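You operate a simulated robot arm through the tools that you are given. There is no shell and no other tool. Be economical: measure what you need, move in short steps, check, and stop when the job is done.

The job below is to be done with a simulated robot arm. You get a single attempt, and the scene is never put back.

JOB
Change the spacing gauge over from the green strip to the grey one.
Fine: green strip on the bench, blue pin on to hole 8, brass weight on the grey strip.

The check looks at the end state, three seconds after you hand in, the way a careful person would. Anything else that was tipped, shoved, dropped, spilled or broken makes it a failure.

ROBOT AND FRAMES
A 7-joint arm with a two-finger parallel gripper, fixed in place. Base frame: the origin is at the foot of the arm, x ahead of it, y to its left, z up; the work surface is at about z = 850. Units: mm, rad, N and s.
With the tool pointing down near the work surface it reaches from about 360 to 780 mm from the base axis. Its first joint turns from -2.897 to 2.897 rad. Payload 3.91 kg.
The TCP is the grasp point between the finger pads, 30 mm short of the fingertips. In the tool frame z runs along the fingers and y along their closing line. The gripper opens to 110 mm. The fingers are 20 mm wide and 10 mm thick; the gripper's body (48 by 112 mm) begins 55 mm behind the TCP.
Orientation is that of the tool frame in the base frame, as a unit quaternion [x, y, z, w]. With the fingers straight down and closing along the base's y, the tool's x points along the base's -x, its y along +y and its z along -z.

CONTROLS
- The arm moves only by the tool play_rows. Its argument "steps" is text: rows parted by semicolons, each of 7 numbers parted by spaces: the turn, a rotation vector about the base's x, y, z in rad, then the shift along the base's x, y, z in mm, then the gripper command, from -1 (fully open) to 1 (shut), values between in proportion. In form: wx wy wz x y z hand; .... A call has 1 to 8 rows; each row is the pose to reach, as a shift and turn from the pose commanded when the call began. Rows are played at 5 a second. More than 50 mm and 0.15 rad between two rows, or a gripper value outside its range, and nothing of the call is played. A pose out of reach is approached as far as the arm can. The call stops where the force on the tool passes 40 N (or 10 N more than at its start, if that is more) or the arm is blocked; 0.2 s more then pass. The fingers move at their own pace (about 153 mm/s each) and stop on an object; they squeeze with about 25 N. The grip force told is the motor's: it shows also when the fingers shut on nothing. Time passes only in rows, and 0.2 s behind the last, so rows that repeat a pose let the fingers close. It gives the time, the measured TCP pose, the force on the tool (base axes), the opening and the grip force at its end, in the units of the frame above (readings bear some noise).
- Cameras (640 x 400 px; columns grow to the right, rows downward): "scene" is fixed at [220.6, -648.8, 1414.9]; the picture's right is [0.92, -0.39, 0.00], its down [-0.17, -0.40, -0.90] and it looks along [0.35, 0.83, -0.44] (base axes); focal length 345 px, centre (320, 200). "wrist" rides on the gripper at [-36, 0, -57] in the tool frame; the picture's right is [0.00, -1.00, 0.00], its down [0.97, 0.00, -0.24] and it looks along [0.24, 0.00, 0.97] (tool axes); focal length 218 px, centre (320, 200). There is no depth. A picture from a camera that has moved, and an enlarged one, comes with that camera's place and axes in the base frame and with its lens.
- grab_frame(camera): a new picture of that camera. No time passes.
- slide_trunk(by): slides the trunk up (or, below 0, down) by that many mm; the arm rides with it, the base frame stays. It gives what a move gives, with no picture.
- close_up(camera, box): a new picture of the part [left, top, right, bottom] of that camera's present view, enlarged. No time passes.
- job_done(): hands the job in; it is judged then, once.

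Work in short steps. Places have to be worked out from the pictures, the camera data and where the tool is seen: move nearer, look again, correct. Check each grasp and each placing, and mend what went wrong. You have 120 turns and 64 pictures in all, those below and enlarged ones among them. Open the gripper and draw the arm clear of the work before you hand the job in, unless the task says otherwise; then end with one line.

The tools are called after "Call:" as a command line: name --argument value ..., lists and objects as JSON in quotes. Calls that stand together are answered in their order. play_rows: Moves the arm, as the interface text tells. Its arguments: {"type":"object","properties":{"steps":{"type":"string"}},"required":["steps"]} The other tools are called the same way: slide_trunk (by) slides the trunk up or down; grab_frame (camera) takes a picture; close_up (camera, box) takes an enlarged picture of a part of a camera's view; job_done () hands the job in.

At the start:

```text
clock: 0.0
tool_pos: [411.2, 271.4, 1070.1]
tool_rot: [0.0, 1.0, 0.0, 0.0]
wrist_force: [-0.4, -0.2, -0.5]
width: 110.2
gripper_force: 0.1
trunk travel left (down, up): [-575.0, 35.0]
```

scene: 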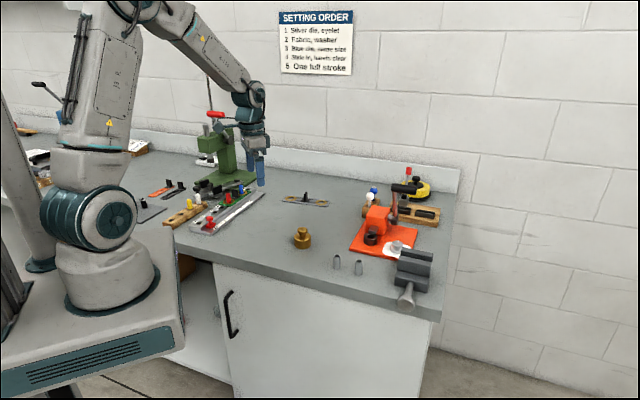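
wrist: 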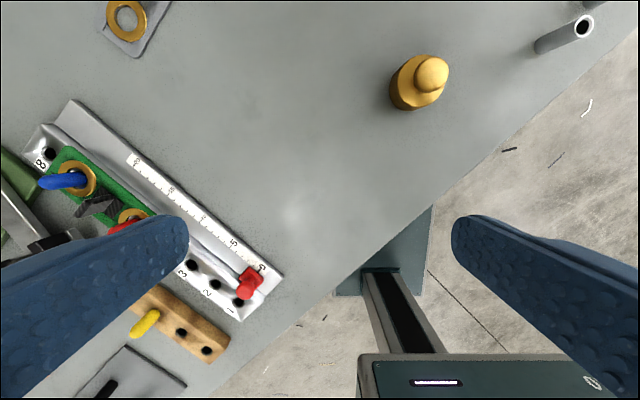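

The gauge board is left of the tool with the green strip pinned on it. I take enlarged looks at it first.

Call:
close_up --camera "scene" --box '[130, 140, 330, 265]'

Call:
close_up --camera "wrist" --box '[0, 80, 320, 400]'

```text
3.20 times, centred on (230, 202) of scene
camera zoom: at [220.6, -648.8, 1414.9], right [0.92, -0.39, 0.0], down [-0.17, -0.4, -0.9], along [0.35, 0.83, -0.44], focal length 1105 px, centre (608, 192)
```

zoom: 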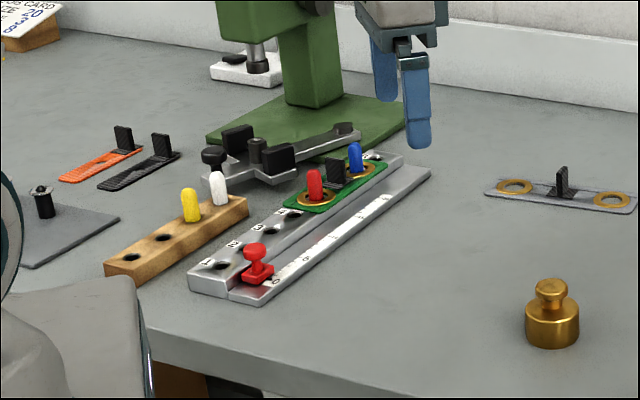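

```text
1.25 times, centred on (160, 240) of wrist
camera zoom: at [447.1, 271.1, 1126.4], right [0.0, -1.0, 0.0], down [-0.97, 0.0, 0.24], along [-0.24, 0.0, -0.97], focal length 273 px, centre (520, 150)
```

zoom: 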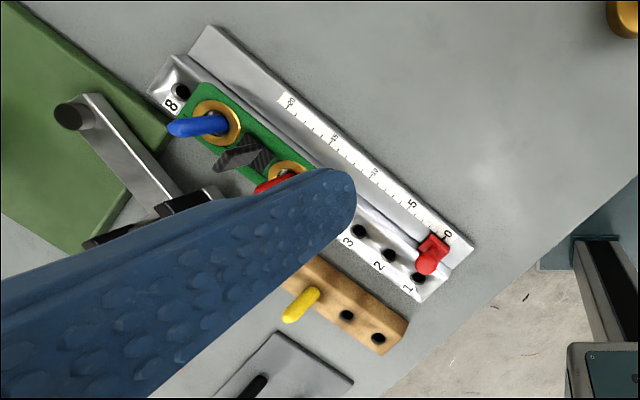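

The board runs from about (268,367) to (420,590), with a press beyond it. I move part-way toward it and look again.

Call:
play_rows --steps "0 0 0 0 45 0 -1;0 0 0 0 90 0 -1;0 0 0 0 130 0 -1;0 0 0 0 150 0 -1;0 0 0 0 150 0 -1"

Call:
grab_frame --camera "wrist"

Call:
grab_frame --camera "scene"

```text
clock: 1.2
tool_pos: [409.7, 421.1, 1068.6]
tool_rot: [0.0, 1.0, 0.001, 0.0]
wrist_force: [0.5, -0.5, 0.2]
width: 110.2
gripper_force: 0.0
trunk travel left (down, up): [-575.0, 35.0]
```

```text
59 pictures are left
camera wrist: at [445.8, 421.2, 1127.0], right [0.0, -1.0, 0.0], down [-0.97, 0.0, 0.24], along [-0.24, 0.0, -0.97], focal length 218 px, centre (320, 200)
```

wrist: 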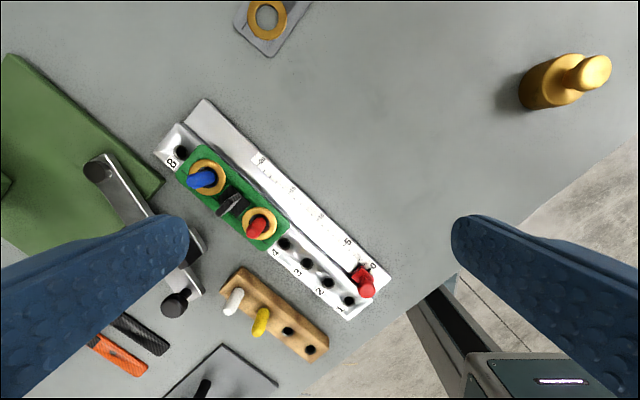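

```text
58 pictures are left
```

scene: 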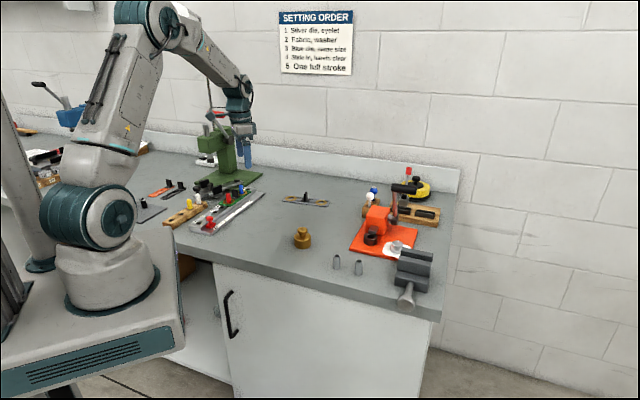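

Red sits at hole 5, blue at hole 7; pitch about 40 mm, so the grey strip (about 118 mm between eyelets) fits holes 5 and 8. Enlarging the gauge.

Call:
close_up --camera "wrist" --box '[150, 90, 310, 270]'

Call:
close_up --camera "scene" --box '[270, 180, 340, 220]'

Call:
close_up --camera "scene" --box '[180, 180, 270, 240]'

```text
2.22 times, centred on (230, 180) of wrist
camera zoom: at [445.8, 421.2, 1127.0], right [0.0, -1.0, 0.0], down [-0.97, 0.0, 0.24], along [-0.24, 0.0, -0.97], focal length 485 px, centre (520, 244)
```

zoom: 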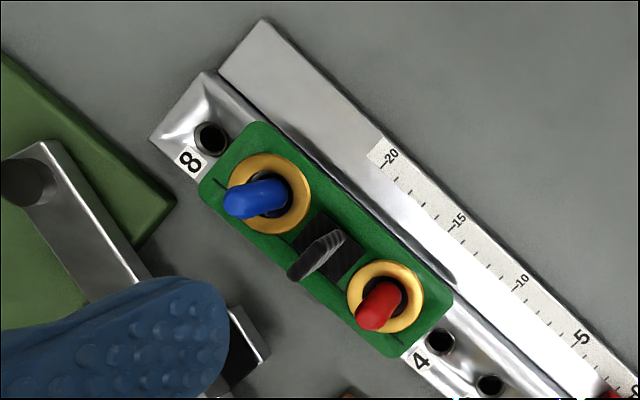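

```text
9.14 times, centred on (305, 200) of scene
camera zoom: at [220.6, -648.8, 1414.9], right [0.92, -0.39, 0.0], down [-0.17, -0.4, -0.9], along [0.35, 0.83, -0.44], focal length 3158 px, centre (457, 200)
```

zoom: 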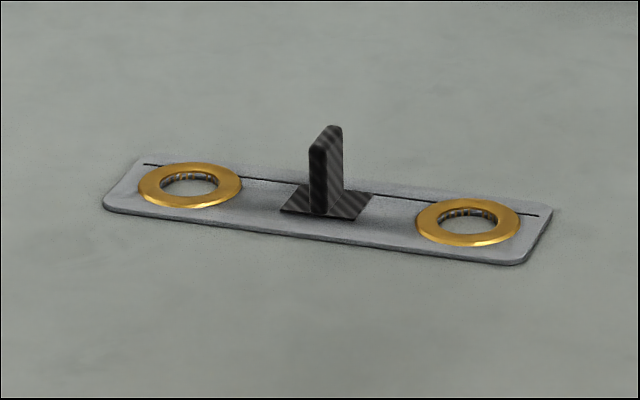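

```text
6.67 times, centred on (225, 210) of scene
camera zoom: at [220.6, -648.8, 1414.9], right [0.92, -0.39, 0.0], down [-0.17, -0.4, -0.9], along [0.35, 0.83, -0.44], focal length 2303 px, centre (953, 133)
```

zoom: 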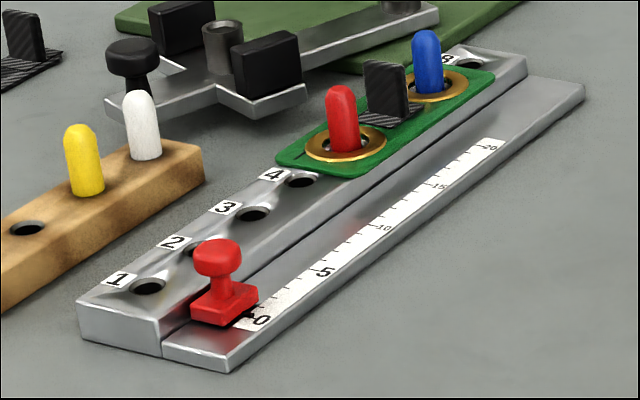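

Both strips' tabs stand across the strip, and the eyelets are wider than the pins. I fly over toward the grey strip and weight for measurement.

Call:
play_rows --steps "0 0 0 45 0 0 -1;0 0 0 90 0 0 -1;0 0 0 130 -20 0 -1;0 0 0 160 -40 0 -1;0 0 0 180 -60 0 -1;0 0 0 180 -60 0 -1"

Call:
grab_frame --camera "wrist"

```text
clock: 2.6
tool_pos: [592.5, 363.7, 1072.2]
tool_rot: [0.0, 1.0, 0.001, 0.001]
wrist_force: [0.0, 0.2, 0.0]
width: 109.8
gripper_force: 0.1
trunk travel left (down, up): [-575.0, 35.0]
```

```text
54 pictures are left
camera wrist: at [628.7, 364.4, 1129.0], right [0.0, -1.0, 0.0], down [-0.97, 0.0, 0.24], along [-0.24, 0.0, -0.97], focal length 218 px, centre (320, 200)
```

wrist: 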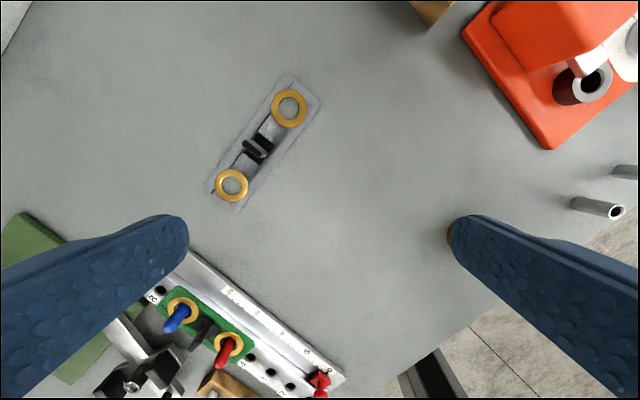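

Grey eyelets come out at (579,477) and (673,401): 120 mm apart, bearing −39°. Now I move above the green strip with the closing line turned along the gauge (45°).

Call:
play_rows --steps "0 0 -0.13 -35 20 0 -1;0 0 -0.26 -70 42 0 -1;0 0 -0.39 -105 65 0 -1;0 0 -0.52 -140 90 0 -1;0 0 -0.65 -170 115 0 -1;0 0 -0.785 -187 130 0 -1;0 0 -0.785 -187 130 0 -1"

Call:
grab_frame --camera "wrist"

```text
clock: 4.2
tool_pos: [404.1, 491.0, 1068.6]
tool_rot: [0.383, 0.924, -0.001, 0.0]
wrist_force: [0.3, 0.9, 0.1]
width: 109.8
gripper_force: 0.0
trunk travel left (down, up): [-575.0, 35.0]
```

```text
53 pictures are left
camera wrist: at [429.9, 466.0, 1126.6], right [-0.71, -0.71, 0.0], down [-0.69, 0.69, 0.24], along [-0.17, 0.17, -0.97], focal length 218 px, centre (320, 200)
```

wrist: 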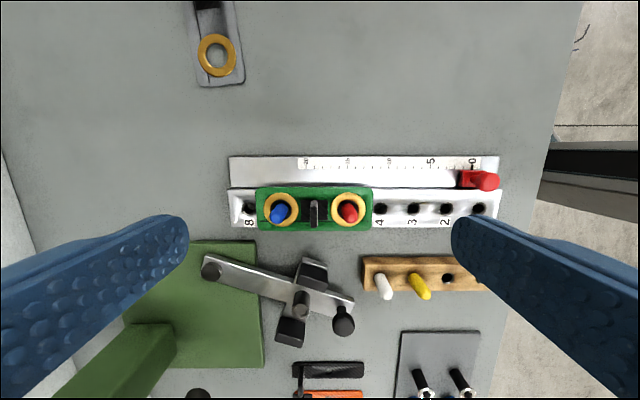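

The gauge is lined up with the picture. Enlarging for exact positions.

Call:
close_up --camera "wrist" --box '[220, 140, 400, 250]'

```text
3.56 times, centred on (310, 195) of wrist
camera zoom: at [429.9, 466.0, 1126.6], right [-0.71, -0.71, 0.0], down [-0.69, 0.69, 0.24], along [-0.17, 0.17, -0.97], focal length 776 px, centre (356, 218)
```

zoom: 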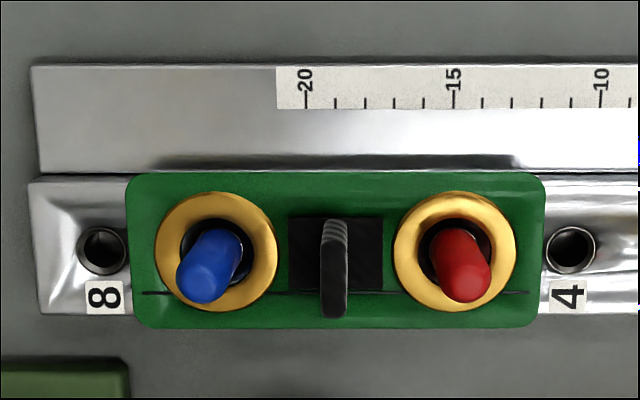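

Hole pitch 40, board top z≈872: holes at 5 (354,495), 6 (382,523), 7 (411,551), 8 (439,580). The green tab is over hole 6; I line up, set 30 mm opening and descend part-way.

Call:
play_rows --steps "0 0 0 -21.9 31.6 0 0.455;0 0 0 -21.9 31.6 -45 0.455;0 0 0 -21.9 31.6 -90 0.455;0 0 0 -21.9 31.6 -110 0.455;0 0 0 -21.9 31.6 -110 0.455"

Call:
grab_frame --camera "wrist"

Call:
close_up --camera "scene" --box '[180, 120, 300, 240]'

```text
clock: 5.4
tool_pos: [382.5, 524.6, 958.2]
tool_rot: [0.383, 0.924, 0.0, 0.0]
wrist_force: [0.2, -0.8, -0.7]
width: 30.0
gripper_force: 0.1
trunk travel left (down, up): [-575.0, 35.0]
```

```text
51 pictures are left
camera wrist: at [407.9, 498.1, 1016.1], right [-0.71, -0.71, 0.0], down [-0.69, 0.69, 0.24], along [-0.17, 0.17, -0.97], focal length 218 px, centre (320, 200)
```

wrist: 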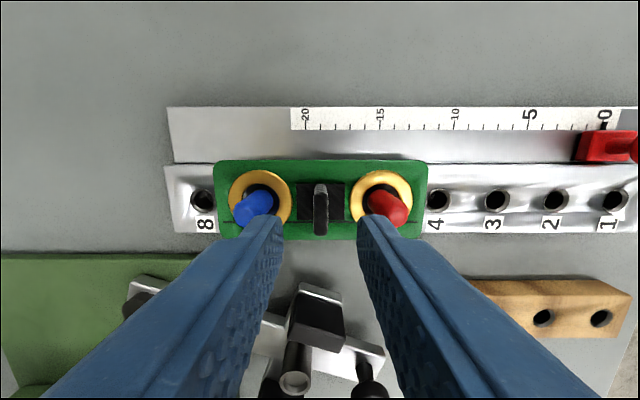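

```text
3.33 times, centred on (240, 180) of scene
camera zoom: at [220.6, -648.8, 1414.9], right [0.92, -0.39, 0.0], down [-0.17, -0.4, -0.9], along [0.35, 0.83, -0.44], focal length 1151 px, centre (587, 267)
```

zoom: 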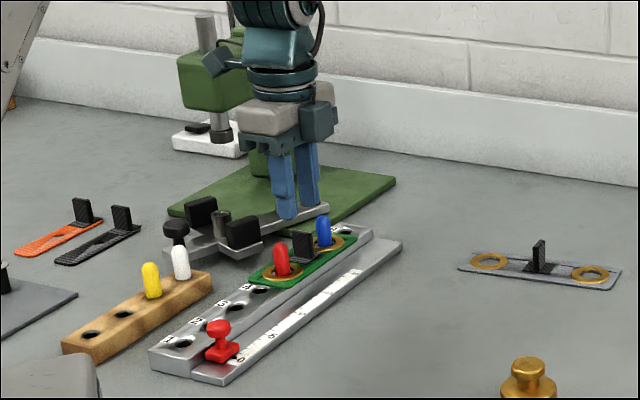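

Fingers straddle the tab centred on column 320, clear of both pins. Descending to grasp height and closing.

Call:
play_rows --steps "0 0 0 0 -1 -20 0.455;0 0 0 0 -1 -40 0.455;0 0 0 0 -1 -46 0.455;0 0 0 0 -1 -46 1;0 0 0 0 -1 -46 1;0 0 0 0 -1 -46 1"

Call:
grab_frame --camera "wrist"

```text
clock: 6.8
tool_pos: [381.5, 522.0, 911.6]
tool_rot: [0.383, 0.924, 0.0, 0.0]
wrist_force: [-0.5, 0.7, -0.4]
width: 6.8
gripper_force: 25.0
trunk travel left (down, up): [-575.0, 35.0]
```

```text
49 pictures are left
camera wrist: at [407.4, 496.1, 969.8], right [-0.71, -0.71, 0.0], down [-0.69, 0.69, 0.24], along [-0.17, 0.17, -0.97], focal length 218 px, centre (320, 200)
```

wrist: 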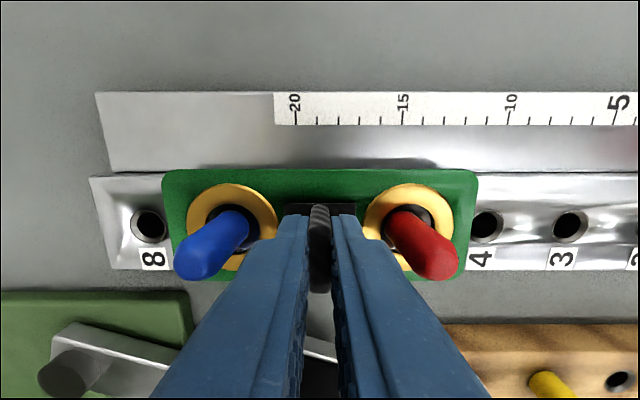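

The tab is held (6.8 mm, 25 N). I lift straight up and check the pins stay.

Call:
play_rows --steps "0 0 0 0 0 8 1;0 0 0 0 0 16 1;0 0 0 0 0 24 1;0 0 0 0 0 34 1;0 0 0 0 0 46 1;0 0 0 0 0 60 1;0 0 0 0 0 75 1"

Call:
close_up --camera "scene" --box '[180, 120, 300, 240]'

```text
clock: 8.4
tool_pos: [380.8, 523.5, 989.9]
tool_rot: [0.382, 0.924, 0.0, 0.0]
wrist_force: [0.9, -0.2, 0.3]
width: 7.0
gripper_force: 24.9
trunk travel left (down, up): [-575.0, 35.0]
```

```text
3.33 times, centred on (240, 180) of scene
camera zoom: at [220.6, -648.8, 1414.9], right [0.92, -0.39, 0.0], down [-0.17, -0.4, -0.9], along [0.35, 0.83, -0.44], focal length 1151 px, centre (587, 267)
```

zoom: 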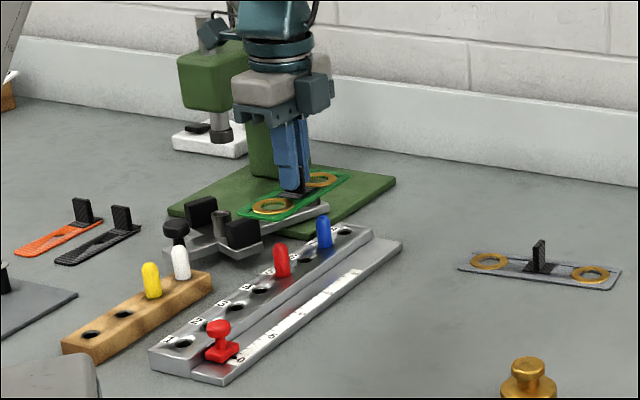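

The strip came off and both pins stayed. Carrying it over clear bench at about (490,340).

Call:
play_rows --steps "0 0 0 22 -37 0 1;0 0 0 44 -74 0 1;0 0 0 66 -111 0 1;0 0 0 88 -148 0 1;0 0 0 108 -182 0 1;0 0 0 108 -182 -40 1;0 0 0 108 -182 -75 1;0 0 0 108 -182 -85 1"

Call:
grab_frame --camera "wrist"

```text
clock: 10.2
tool_pos: [488.7, 341.2, 904.5]
tool_rot: [0.383, 0.924, 0.0, -0.001]
wrist_force: [0.2, -0.6, -0.1]
width: 6.8
gripper_force: 25.3
trunk travel left (down, up): [-575.0, 35.0]
```

```text
47 pictures are left
camera wrist: at [514.7, 315.5, 961.2], right [-0.71, -0.71, 0.0], down [-0.69, 0.69, 0.24], along [-0.17, 0.17, -0.97], focal length 218 px, centre (320, 200)
```

wrist: 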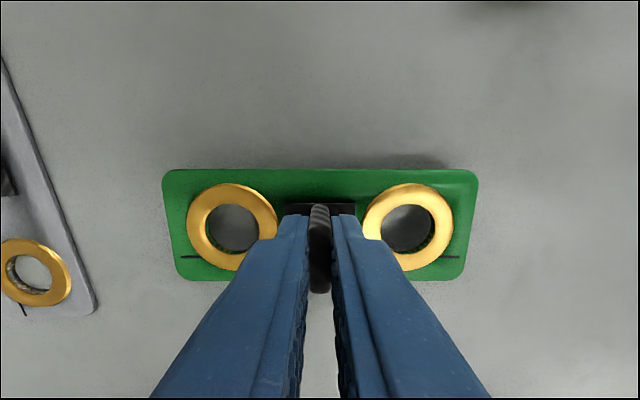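

Clear bench beneath, about 12 mm to go. Lowering gently.

Call:
play_rows --steps "0 0 0 0 0 -5 1;0 0 0 0 0 -9 1;0 0 0 0 0 -11 1;0 0 0 0 0 -11 1"

Call:
close_up --camera "scene" --box '[220, 150, 340, 250]'

```text
clock: 11.2
tool_pos: [489.1, 339.7, 891.4]
tool_rot: [0.384, 0.924, 0.0, 0.0]
wrist_force: [0.3, 0.0, -0.3]
width: 7.1
gripper_force: 24.8
trunk travel left (down, up): [-575.0, 35.0]
```

```text
4.00 times, centred on (280, 200) of scene
camera zoom: at [220.6, -648.8, 1414.9], right [0.92, -0.39, 0.0], down [-0.17, -0.4, -0.9], along [0.35, 0.83, -0.44], focal length 1382 px, centre (480, 200)
```

zoom: 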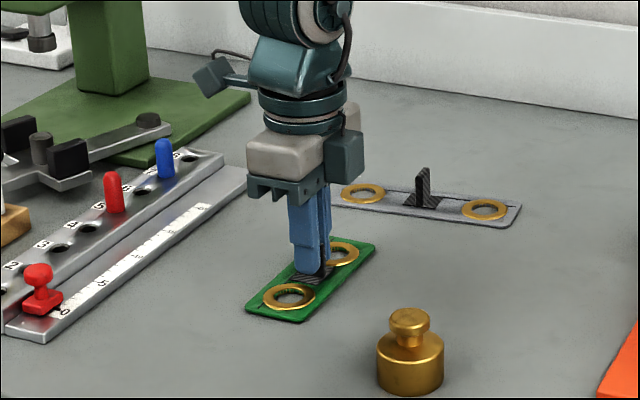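

Nearly touching; lowering another couple of millimetres to feel contact.

Call:
play_rows --steps "0 0 0 0 0 -1 1;0 0 0 0 0 -2 1;0 0 0 0 0 -2 1"

```text
clock: 12.0
tool_pos: [488.0, 339.5, 888.6]
tool_rot: [0.383, 0.924, 0.0, 0.001]
wrist_force: [-0.8, -1.3, 3.6]
width: 6.7
gripper_force: 25.0
trunk travel left (down, up): [-575.0, 35.0]
```

Contact (3.6 N). Releasing to a 30 mm opening and rising clear.

Call:
play_rows --steps "0 0 0 0 0 0 0.455;0 0 0 0 0 0 0.455;0 0 0 0 0 0 0.455;0 0 0 0 0 30 0.455;0 0 0 0 0 70 0.455;0 0 0 0 0 110 0.455;0 0 0 0 0 110 0.455"

Call:
grab_frame --camera "wrist"

```text
clock: 13.6
tool_pos: [488.5, 338.6, 1000.9]
tool_rot: [0.383, 0.924, 0.001, -0.001]
wrist_force: [-0.3, -0.7, 0.4]
width: 30.1
gripper_force: 0.1
trunk travel left (down, up): [-575.0, 35.0]
```

```text
45 pictures are left
camera wrist: at [515.0, 314.8, 1057.4], right [-0.71, -0.71, 0.0], down [-0.69, 0.69, 0.24], along [-0.17, 0.17, -0.97], focal length 218 px, centre (320, 200)
```

wrist: 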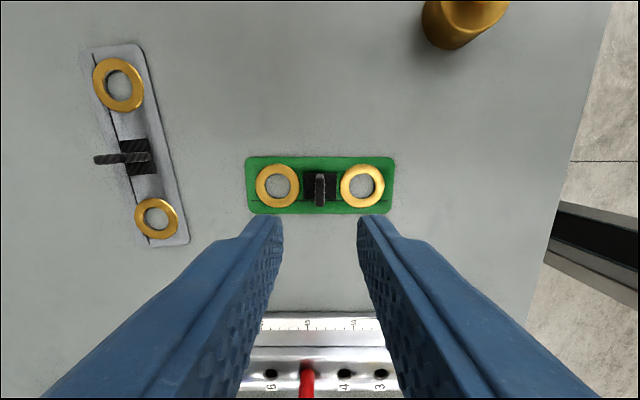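

The green strip lies flat. Now above the blue pin at hole 7.

Call:
play_rows --steps "0 0 0 -16 43 0 0.455;0 0 0 -32 86 0 0.455;0 0 0 -48 129 0 0.455;0 0 0 -64 172 0 0.455;0 0 0 -79.7 211.3 0 0.455;0 0 0 -79.7 211.3 -35 0.455;0 0 0 -79.7 211.3 -35 0.455"

Call:
grab_frame --camera "wrist"

```text
clock: 15.2
tool_pos: [409.4, 548.7, 964.6]
tool_rot: [0.382, 0.924, 0.001, 0.0]
wrist_force: [0.6, 0.2, 0.2]
width: 29.8
gripper_force: 0.2
trunk travel left (down, up): [-575.0, 35.0]
```

```text
44 pictures are left
camera wrist: at [435.6, 523.8, 1021.7], right [-0.71, -0.71, 0.0], down [-0.69, 0.69, 0.24], along [-0.17, 0.17, -0.97], focal length 218 px, centre (320, 200)
```

wrist: 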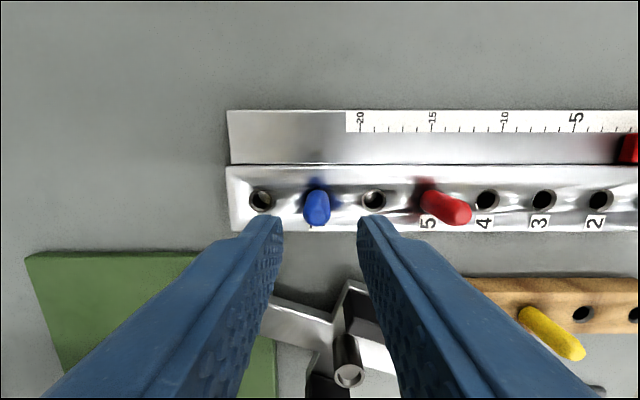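

The pin sits 3–4 px (≈2.4 mm) toward hole 8 from finger centre. Correcting and descending to grasp, tips about 8 mm above the board.

Call:
play_rows --steps "0 0 0 1.7 1.7 0 0.455;0 0 0 1.7 1.7 -25 0.455;0 0 0 1.7 1.7 -46 0.455;0 0 0 1.7 1.7 -54 0.455;0 0 0 1.7 1.7 -54 0.455"

Call:
grab_frame --camera "wrist"

```text
clock: 16.4
tool_pos: [412.5, 551.6, 912.0]
tool_rot: [0.383, 0.924, -0.001, 0.0]
wrist_force: [0.5, -0.4, -0.4]
width: 30.0
gripper_force: 0.1
trunk travel left (down, up): [-575.0, 35.0]
```

```text
43 pictures are left
camera wrist: at [438.2, 526.5, 968.8], right [-0.71, -0.71, 0.0], down [-0.69, 0.69, 0.24], along [-0.17, 0.17, -0.97], focal length 218 px, centre (320, 200)
```

wrist: 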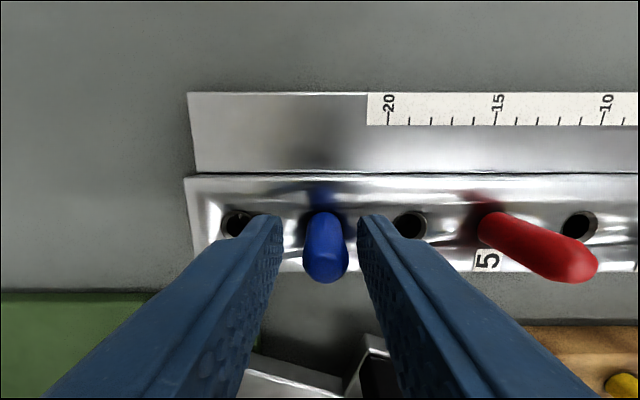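

Now about 1 mm past centre; I trim that back and close on the pin.

Call:
play_rows --steps "0 0 0 -0.8 -0.8 0 0.455;0 0 0 -0.8 -0.8 0 1;0 0 0 -0.8 -0.8 0 1;0 0 0 -0.8 -0.8 0 1"

```text
clock: 17.4
tool_pos: [411.1, 551.4, 912.6]
tool_rot: [0.384, 0.924, 0.001, 0.0]
wrist_force: [0.1, 0.7, -0.4]
width: 13.1
gripper_force: 25.7
trunk travel left (down, up): [-575.0, 35.0]
```

Pin held, 13.1 mm wide. Drawing it straight up.

Call:
play_rows --steps "0 0 0 0 0 8 1;0 0 0 0 0 16 1;0 0 0 0 0 26 1;0 0 0 0 0 38 1;0 0 0 0 0 50 1;0 0 0 0 0 50 1"

Call:
grab_frame --camera "wrist"

Call:
close_up --camera "scene" --box '[200, 140, 290, 240]'

```text
clock: 18.8
tool_pos: [412.0, 552.3, 960.1]
tool_rot: [0.383, 0.924, 0.001, -0.001]
wrist_force: [-0.8, -0.1, 0.1]
width: 13.0
gripper_force: 24.7
trunk travel left (down, up): [-575.0, 35.0]
```

```text
42 pictures are left
camera wrist: at [436.9, 526.7, 1018.0], right [-0.71, -0.71, 0.0], down [-0.69, 0.69, 0.24], along [-0.17, 0.17, -0.97], focal length 218 px, centre (320, 200)
```

wrist: 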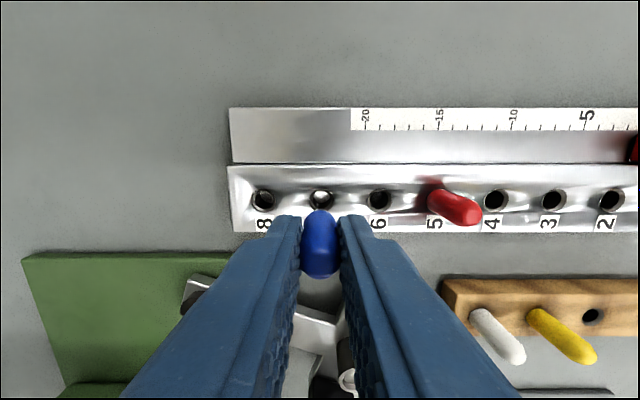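

```text
4.00 times, centred on (245, 190) of scene
camera zoom: at [220.6, -648.8, 1414.9], right [0.92, -0.39, 0.0], down [-0.17, -0.4, -0.9], along [0.35, 0.83, -0.44], focal length 1382 px, centre (620, 240)
```

zoom: 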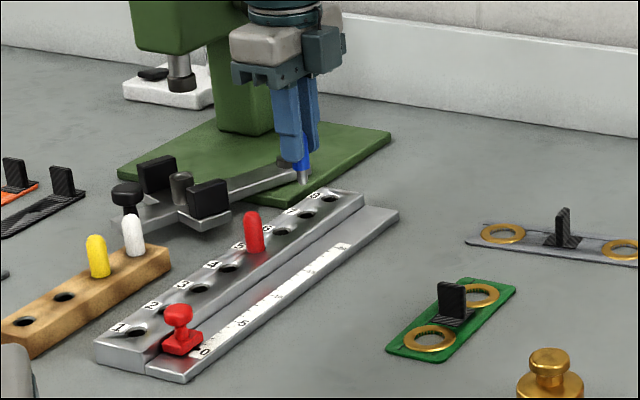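

The pin with its metal shank is out. Shifting 40 mm along to hole 8 and checking alignment.

Call:
play_rows --steps "0 0 0 14 14 0 1;0 0 0 28.3 28.3 0 1;0 0 0 28.3 28.3 -15 1;0 0 0 28.3 28.3 -15 1"

Call:
close_up --camera "wrist" --box '[240, 150, 400, 300]'

Call:
close_up --camera "scene" --box '[230, 165, 290, 205]'

```text
clock: 19.8
tool_pos: [440.1, 578.1, 946.4]
tool_rot: [0.383, 0.924, 0.0, 0.0]
wrist_force: [-0.3, 0.4, 0.4]
width: 13.2
gripper_force: 24.5
trunk travel left (down, up): [-575.0, 35.0]
```

```text
2.67 times, centred on (320, 225) of wrist
camera zoom: at [465.8, 554.2, 1004.1], right [-0.71, -0.71, 0.0], down [-0.69, 0.69, 0.24], along [-0.17, 0.17, -0.97], focal length 582 px, centre (320, 133)
```

zoom: 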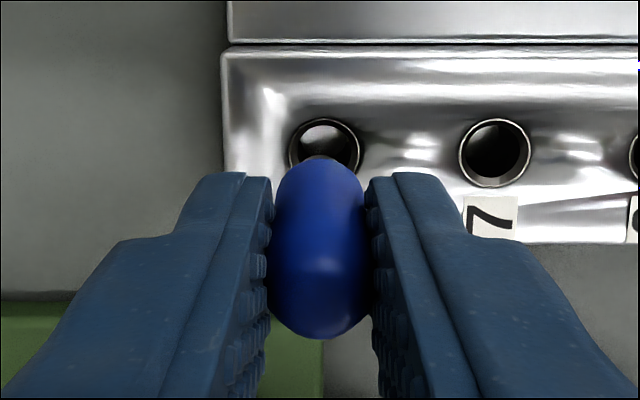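

```text
10.00 times, centred on (260, 185) of scene
camera zoom: at [220.6, -648.8, 1414.9], right [0.92, -0.39, 0.0], down [-0.17, -0.4, -0.9], along [0.35, 0.83, -0.44], focal length 3454 px, centre (920, 350)
```

zoom: 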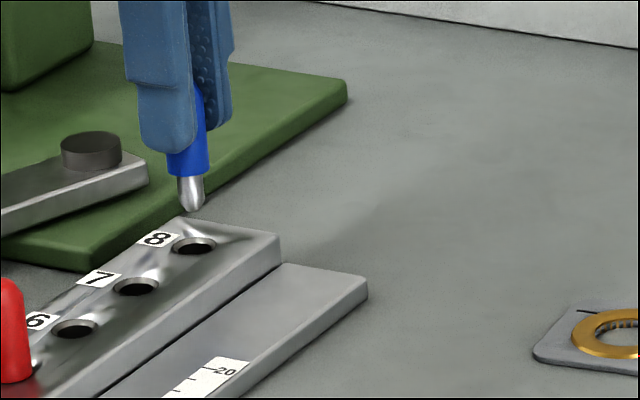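

Hole 8 lies about 1 mm off toward −x; the tapered shank tip is above it. Correcting and lowering slowly, watching force.

Call:
play_rows --steps "0 0 0 -1.1 0.1 0 1;0 0 0 -1.1 0.1 -6 1;0 0 0 -1.1 0.1 -12 1;0 0 0 -1.1 0.1 -17 1;0 0 0 -1.1 0.1 -20 1;0 0 0 -1.1 0.1 -20 1"

Call:
close_up --camera "scene" --box '[230, 165, 290, 205]'

```text
clock: 21.2
tool_pos: [439.7, 579.6, 926.2]
tool_rot: [0.382, 0.924, 0.0, -0.001]
wrist_force: [-0.8, 0.1, -0.1]
width: 13.1
gripper_force: 24.9
trunk travel left (down, up): [-575.0, 35.0]
```

```text
10.00 times, centred on (260, 185) of scene
camera zoom: at [220.6, -648.8, 1414.9], right [0.92, -0.39, 0.0], down [-0.17, -0.4, -0.9], along [0.35, 0.83, -0.44], focal length 3454 px, centre (920, 350)
```

zoom: 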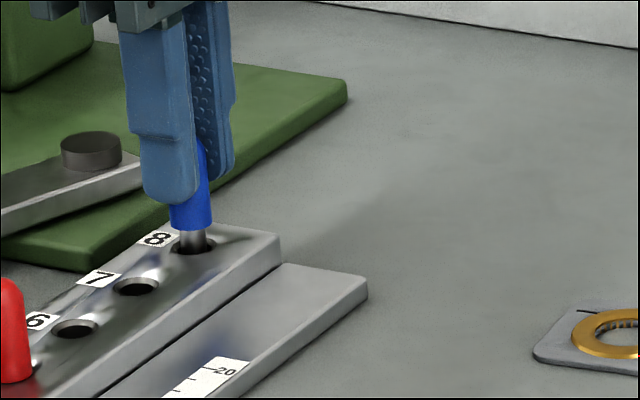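

The shank is entering hole 8 with no side force. Lowering to seating height.

Call:
play_rows --steps "0 0 0 0 0 -5 1;0 0 0 0 0 -10 1;0 0 0 0 0 -13 1;0 0 0 0 0 -15 1;0 0 0 0 0 -15 1"

Call:
close_up --camera "scene" --box '[220, 165, 280, 205]'

```text
clock: 22.4
tool_pos: [438.5, 580.6, 914.1]
tool_rot: [0.383, 0.924, 0.002, 0.001]
wrist_force: [4.3, 3.4, 19.7]
width: 13.3
gripper_force: 25.2
trunk travel left (down, up): [-575.0, 35.0]
```

```text
10.00 times, centred on (250, 185) of scene
camera zoom: at [220.6, -648.8, 1414.9], right [0.92, -0.39, 0.0], down [-0.17, -0.4, -0.9], along [0.35, 0.83, -0.44], focal length 3454 px, centre (1020, 350)
```

zoom: 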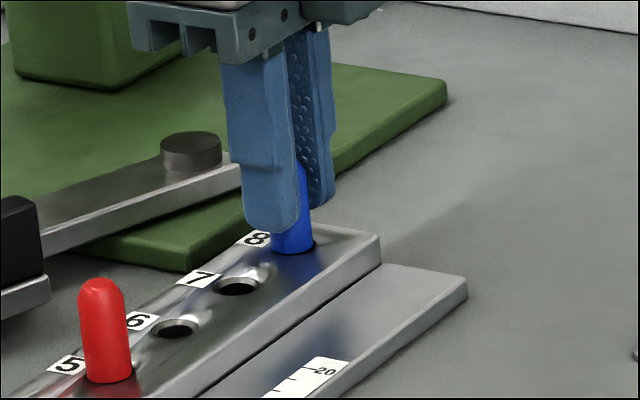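

Blue is fully seated at hole 8. Easing off, releasing and rising.

Call:
play_rows --steps "0 0 0 0 0 1 1;0 0 0 0 0 1 0.5;0 0 0 0 0 1 0.5;0 0 0 0 0 20 0.5;0 0 0 0 0 60 0.5;0 0 0 0 0 100 0.5;0 0 0 0 0 138 0.5;0 0 0 0 0 138 0.5"

Call:
grab_frame --camera "wrist"

```text
clock: 23.9
tool_pos: [440.9, 573.0, 1008.2]
tool_rot: [0.382, 0.924, -0.015, 0.002]
wrist_force: [1.9, -1.2, -5.0]
width: 27.3
gripper_force: 0.1
trunk travel left (down, up): [-575.0, 35.0]
stopped in row 7: the force on the tool passed its limit (the readings are from after the stop); the commanded pose is now the measured one
```

```text
36 pictures are left
camera wrist: at [466.9, 549.1, 1065.7], right [-0.71, -0.71, 0.03], down [-0.69, 0.69, 0.22], along [-0.18, 0.14, -0.97], focal length 218 px, centre (320, 200)
```

wrist: 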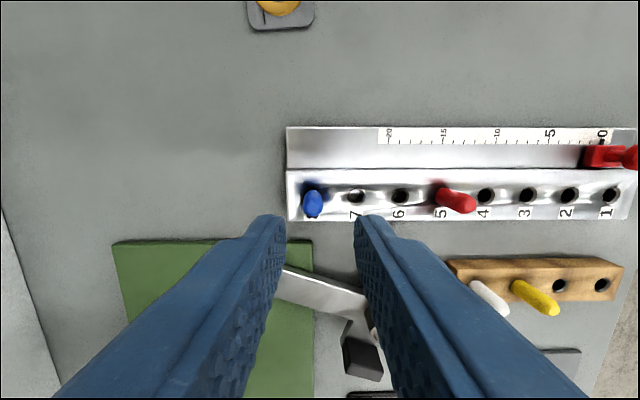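

The rise was stopped by a force near z=1010: perhaps the arm touched the press. Looking.

Call:
close_up --camera "scene" --box '[150, 60, 310, 200]'

```text
2.86 times, centred on (230, 130) of scene
camera zoom: at [220.6, -648.8, 1414.9], right [0.92, -0.39, 0.0], down [-0.17, -0.4, -0.9], along [0.35, 0.83, -0.44], focal length 987 px, centre (577, 400)
```

zoom: 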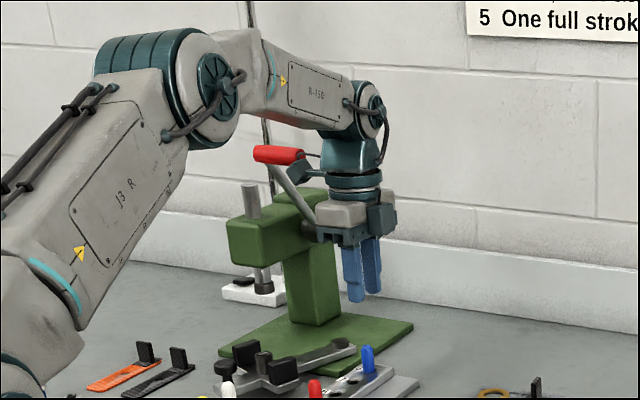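

The red handle is in its original place; the gripper only nudged against the lever side. I back off away from it (−y) at this height, straightening the tool.

Call:
play_rows --steps "0 0 0 3 -15 0 0.5;0.029 -0.008 0 10 -40 0 0.5;0.029 -0.008 0 25 -80 0 0.5;0.029 -0.008 0 40 -120 0 0.5;0.029 -0.008 0 40 -120 0 0.5"

Call:
close_up --camera "scene" --box '[150, 60, 310, 200]'

```text
clock: 25.1
tool_pos: [479.5, 453.8, 1008.2]
tool_rot: [0.381, 0.925, 0.0, 0.0]
wrist_force: [0.2, -0.1, 1.0]
width: 27.6
gripper_force: 0.1
trunk travel left (down, up): [-575.0, 35.0]
```

```text
2.86 times, centred on (230, 130) of scene
camera zoom: at [220.6, -648.8, 1414.9], right [0.92, -0.39, 0.0], down [-0.17, -0.4, -0.9], along [0.35, 0.83, -0.44], focal length 987 px, centre (577, 400)
```

zoom: 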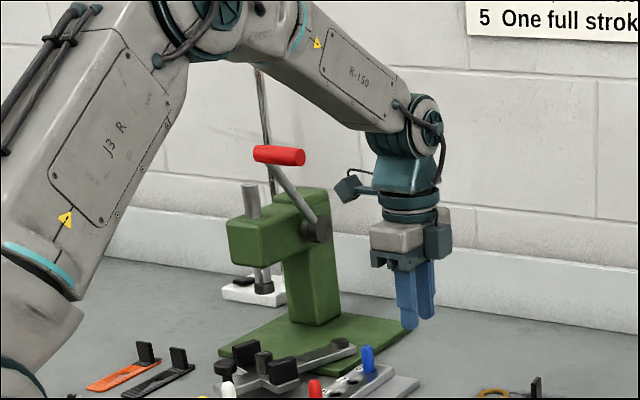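

Press and handle unchanged. Now I head to the grey strip, turning −84° so the fingers close along it.

Call:
play_rows --steps "0 0 -0.147 20 -10 10 0.455;0 0 -0.294 40 -20 20 0.455;0 0 -0.441 60 -30 30 0.455;0 0 -0.588 75 -35 30 0.455;0 0 -0.735 90 -40 30 0.455;0 0 -0.882 100 -40 30 0.455;0 0 -1.029 110 -40 30 0.455"

Call:
play_rows --steps "0 0 -0.147 10 5 0 0.455;0 0 -0.294 20 15 0 0.455;0 0 -0.437 25 20 0 0.455;0 0 -0.437 25 20 0 0.455"

Call:
grab_frame --camera "wrist"

```text
clock: 26.7
tool_pos: [590.9, 414.6, 1038.3]
tool_rot: [0.788, 0.616, 0.0, 0.0]
wrist_force: [0.7, -0.1, 0.1]
width: 30.1
gripper_force: 0.0
trunk travel left (down, up): [-575.0, 35.0]
```

```text
clock: 27.7
tool_pos: [616.3, 433.8, 1039.4]
tool_rot: [0.902, 0.431, 0.0, 0.0]
wrist_force: [1.0, -0.2, -0.1]
width: 29.8
gripper_force: 0.0
trunk travel left (down, up): [-575.0, 35.0]
```

```text
33 pictures are left
camera wrist: at [593.1, 406.2, 1095.6], right [-0.78, 0.63, 0.0], down [0.61, 0.76, 0.24], along [0.15, 0.19, -0.97], focal length 218 px, centre (320, 200)
```

wrist: 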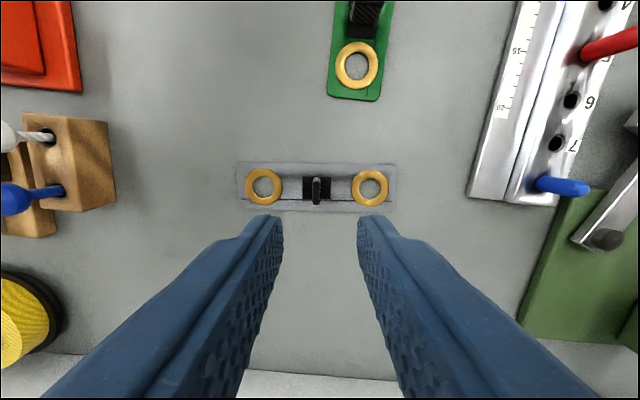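

Strip is almost level in view; enlarging for fine alignment.

Call:
close_up --camera "wrist" --box '[230, 145, 410, 225]'

```text
3.56 times, centred on (320, 185) of wrist
camera zoom: at [593.1, 406.2, 1095.6], right [-0.78, 0.63, 0.0], down [0.61, 0.76, 0.24], along [0.15, 0.19, -0.97], focal length 776 px, centre (320, 253)
```

zoom: 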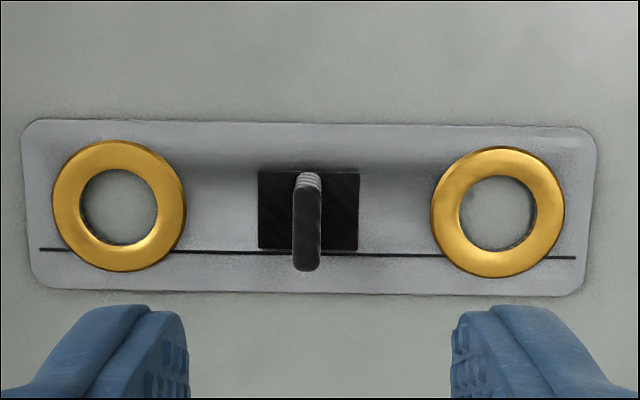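

Needs −0.016 rad and a shift of about (8.7, 5.0). Applying and descending to just above the tab.

Call:
play_rows --steps "0 0 -0.016 8.7 5 0 0.455;0 0 -0.016 8.7 5 -45 0.455;0 0 -0.016 8.7 5 -90 0.455;0 0 -0.016 8.7 5 -105 0.455;0 0 -0.016 8.7 5 -105 0.455"

Call:
grab_frame --camera "wrist"

```text
clock: 28.9
tool_pos: [626.2, 438.5, 933.1]
tool_rot: [0.906, 0.424, 0.002, 0.001]
wrist_force: [-0.5, 0.0, 1.1]
width: 29.7
gripper_force: 0.0
trunk travel left (down, up): [-575.0, 35.0]
```

```text
31 pictures are left
camera wrist: at [602.6, 410.8, 990.5], right [-0.77, 0.64, 0.0], down [0.62, 0.75, 0.24], along [0.16, 0.18, -0.97], focal length 218 px, centre (320, 200)
```

wrist: 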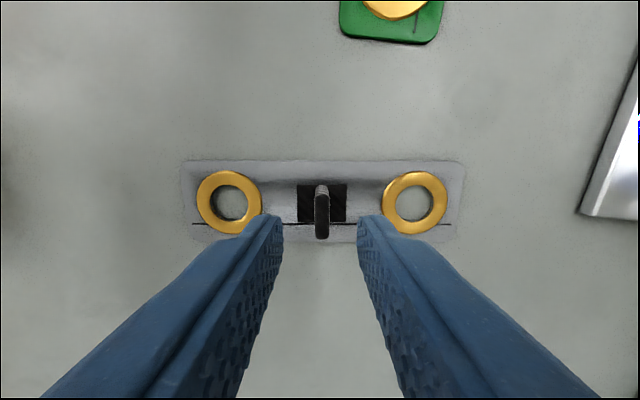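

Level and within 1 mm. Descending to grip.

Call:
play_rows --steps "0 0 0 -1 0 -15 0.455;0 0 0 -1 0 -30 0.455;0 0 0 -1 0 -37 0.455;0 0 0 -1 0 -40 0.455;0 0 0 -1 0 -40 1;0 0 0 -1 0 -40 1;0 0 0 -1 0 -40 1"

Call:
grab_frame --camera "wrist"

```text
clock: 30.5
tool_pos: [623.7, 440.3, 893.2]
tool_rot: [0.905, 0.425, 0.001, 0.001]
wrist_force: [0.8, 0.7, -0.1]
width: 6.9
gripper_force: 24.9
trunk travel left (down, up): [-575.0, 35.0]
```

```text
30 pictures are left
camera wrist: at [600.3, 412.1, 950.3], right [-0.77, 0.64, 0.0], down [0.62, 0.75, 0.24], along [0.16, 0.18, -0.97], focal length 218 px, centre (320, 200)
```

wrist: 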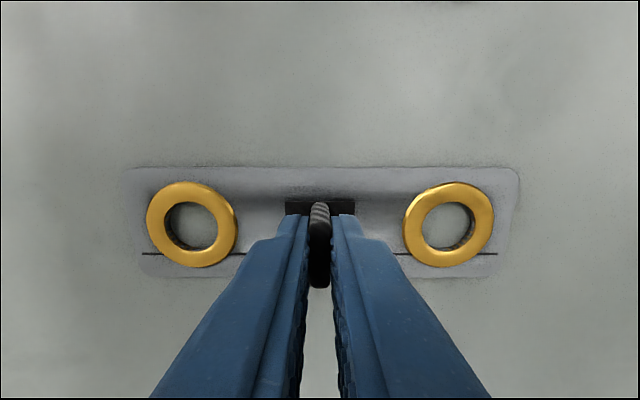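

Grey tab gripped centrally (6.9 mm). Lifting and starting the +84° turn toward the gauge.

Call:
play_rows --steps "0 0 0 0 0 30 1;0 0 0 0 0 65 1;0 0 0 0 0 92 1;0 0 0.147 -20 0 92 1;0 0 0.294 -40 0 92 1;0 0 0.441 -60 0 92 1;0 0 0.588 -80 5 92 1;0 0 0.735 -100 10 92 1"

Call:
play_rows --steps "0 0 0.147 -15 5 0 1;0 0 0.294 -30 10 0 1;0 0 0.441 -45 15 0 1;0 0 0.588 -60 20 0 1;0 0 0.735 -75 30 0 1;0 0 0.742 -85 40 0 1;0 0 0.742 -85 40 0 1"

Call:
grab_frame --camera "wrist"

```text
clock: 32.3
tool_pos: [521.9, 451.3, 986.6]
tool_rot: [0.691, 0.723, 0.001, 0.001]
wrist_force: [-0.2, 0.0, 0.2]
width: 6.7
gripper_force: 25.1
trunk travel left (down, up): [-575.0, 35.0]
```

```text
clock: 33.9
tool_pos: [437.7, 489.9, 985.0]
tool_rot: [0.384, 0.924, 0.001, 0.0]
wrist_force: [-0.2, 0.6, 0.2]
width: 6.8
gripper_force: 25.0
trunk travel left (down, up): [-575.0, 35.0]
```

```text
29 pictures are left
camera wrist: at [463.4, 465.0, 1042.0], right [-0.71, -0.71, 0.0], down [-0.69, 0.69, 0.24], along [-0.17, 0.17, -0.97], focal length 218 px, centre (320, 200)
```

wrist: 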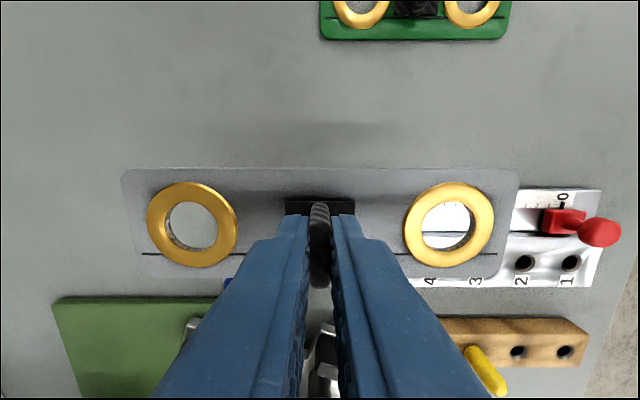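

Strip is aligned with the gauge. Moving over the pins (midpoint ≈(396.4,537.5)).

Call:
play_rows --steps "0 0 0 -21 25 0 1;0 0 0 -42.2 49.5 0 1;0 0 0 -42.2 49.5 -15 1;0 0 0 -42.2 49.5 -15 1"

Call:
grab_frame --camera "wrist"

Call:
close_up --camera "scene" --box '[190, 140, 290, 220]'

```text
clock: 34.9
tool_pos: [394.2, 539.8, 971.3]
tool_rot: [0.384, 0.923, 0.001, 0.0]
wrist_force: [0.4, -0.5, -0.2]
width: 6.7
gripper_force: 24.9
trunk travel left (down, up): [-575.0, 35.0]
```

```text
28 pictures are left
camera wrist: at [419.8, 514.5, 1028.4], right [-0.71, -0.71, 0.0], down [-0.68, 0.69, 0.24], along [-0.17, 0.17, -0.97], focal length 218 px, centre (320, 200)
```

wrist: 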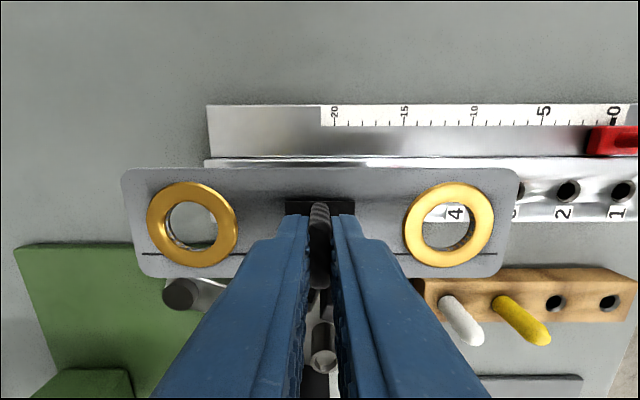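

```text
5.00 times, centred on (240, 180) of scene
camera zoom: at [220.6, -648.8, 1414.9], right [0.92, -0.39, 0.0], down [-0.17, -0.4, -0.9], along [0.35, 0.83, -0.44], focal length 1727 px, centre (720, 300)
```

zoom: 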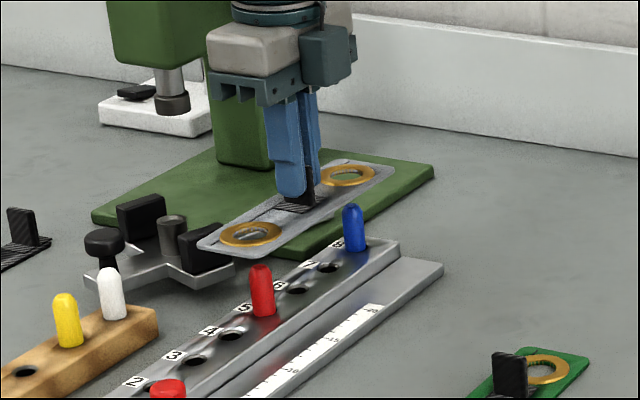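

Hole line shows the tool about 5 mm too far across the gauge (drift since the stop). Correcting (2.6, −4.2) and rechecking.

Call:
play_rows --steps "0 0 0 2.6 -4.2 0 1;0 0 0 2.6 -4.2 -4 1;0 0 0 2.6 -4.2 -4 1"

Call:
close_up --camera "wrist" --box '[120, 90, 640, 290]'

Call:
close_up --camera "scene" --box '[205, 155, 275, 215]'

```text
clock: 35.7
tool_pos: [395.9, 535.3, 966.0]
tool_rot: [0.384, 0.923, 0.001, 0.0]
wrist_force: [0.0, 0.0, 0.3]
width: 6.9
gripper_force: 24.5
trunk travel left (down, up): [-575.0, 35.0]
```

```text
1.23 times, centred on (380, 190) of wrist
camera zoom: at [422.0, 509.5, 1023.9], right [-0.71, -0.71, 0.0], down [-0.69, 0.69, 0.24], along [-0.17, 0.17, -0.97], focal length 269 px, centre (246, 212)
```

zoom: 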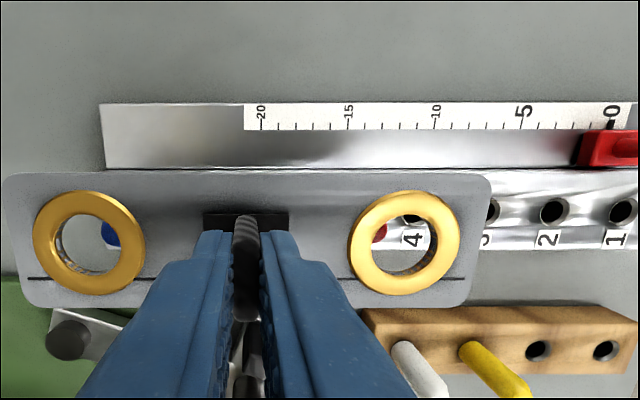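

```text
6.67 times, centred on (240, 185) of scene
camera zoom: at [220.6, -648.8, 1414.9], right [0.92, -0.39, 0.0], down [-0.17, -0.4, -0.9], along [0.35, 0.83, -0.44], focal length 2303 px, centre (853, 300)
```

zoom: 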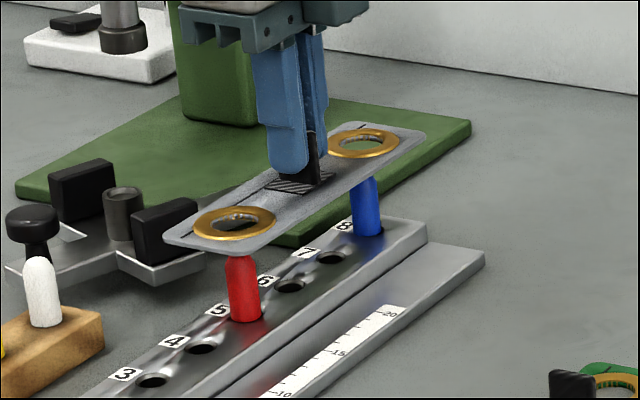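

Pins now show inside both eyelets; about 1 mm trim along. Lowering until the pin tips enter, then checking.

Call:
play_rows --steps "0 0 0 0.7 0.7 -6 1;0 0 0 0.7 0.7 -12 1;0 0 0 0.7 0.7 -17 1;0 0 0 0.7 0.7 -17 1"

Call:
grab_frame --camera "wrist"

Call:
close_up --camera "scene" --box '[205, 155, 275, 215]'

```text
clock: 36.7
tool_pos: [397.9, 534.5, 949.0]
tool_rot: [0.384, 0.923, 0.001, 0.0]
wrist_force: [0.3, 0.1, -0.3]
width: 7.0
gripper_force: 24.5
trunk travel left (down, up): [-575.0, 35.0]
```

```text
24 pictures are left
camera wrist: at [423.5, 509.0, 1006.4], right [-0.71, -0.71, 0.0], down [-0.69, 0.69, 0.24], along [-0.17, 0.17, -0.97], focal length 218 px, centre (320, 200)
```

wrist: 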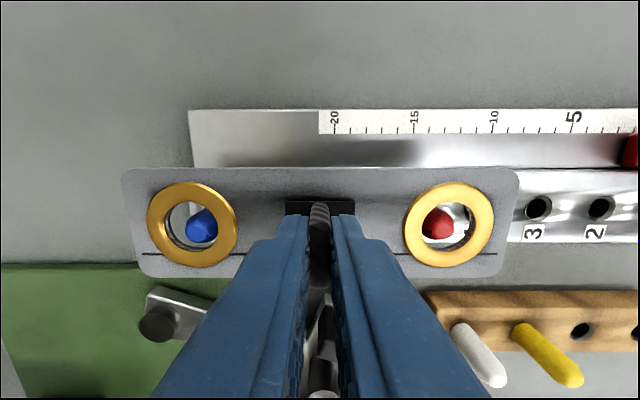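

```text
6.67 times, centred on (240, 185) of scene
camera zoom: at [220.6, -648.8, 1414.9], right [0.92, -0.39, 0.0], down [-0.17, -0.4, -0.9], along [0.35, 0.83, -0.44], focal length 2303 px, centre (853, 300)
```

zoom: 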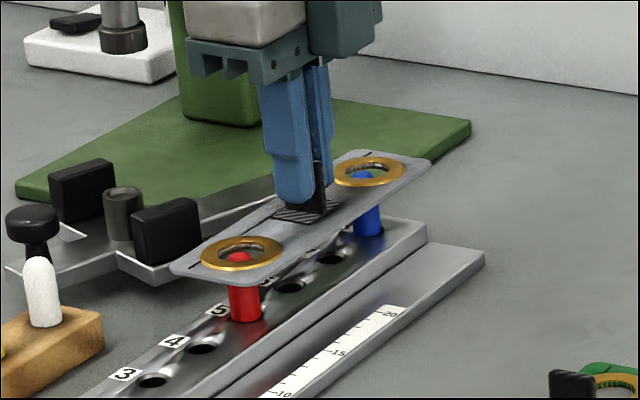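

Both pin tips are centred in the eyelets. Lowering onto the board.

Call:
play_rows --steps "0 0 0 0 0 -8 1;0 0 0 0 0 -16 1;0 0 0 0 0 -24 1;0 0 0 0 0 -30 1;0 0 0 0 0 -33 1;0 0 0 0 0 -35 1;0 0 0 0 0 -35 1"

Call:
close_up --camera "scene" --box '[205, 155, 275, 215]'

```text
clock: 38.3
tool_pos: [399.4, 535.3, 914.4]
tool_rot: [0.383, 0.924, 0.001, 0.0]
wrist_force: [0.3, -0.3, 0.6]
width: 6.8
gripper_force: 24.3
trunk travel left (down, up): [-575.0, 35.0]
```

```text
6.67 times, centred on (240, 185) of scene
camera zoom: at [220.6, -648.8, 1414.9], right [0.92, -0.39, 0.0], down [-0.17, -0.4, -0.9], along [0.35, 0.83, -0.44], focal length 2303 px, centre (853, 300)
```

zoom: 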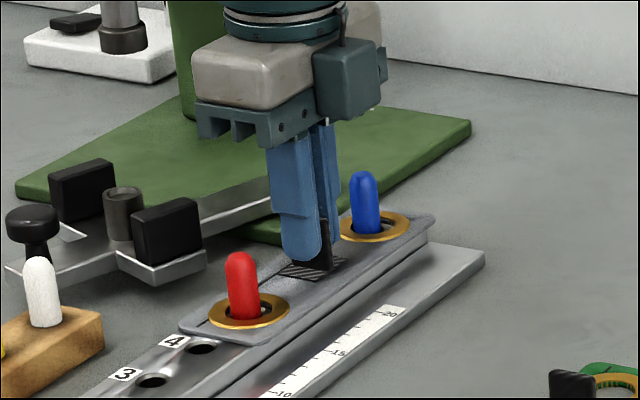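

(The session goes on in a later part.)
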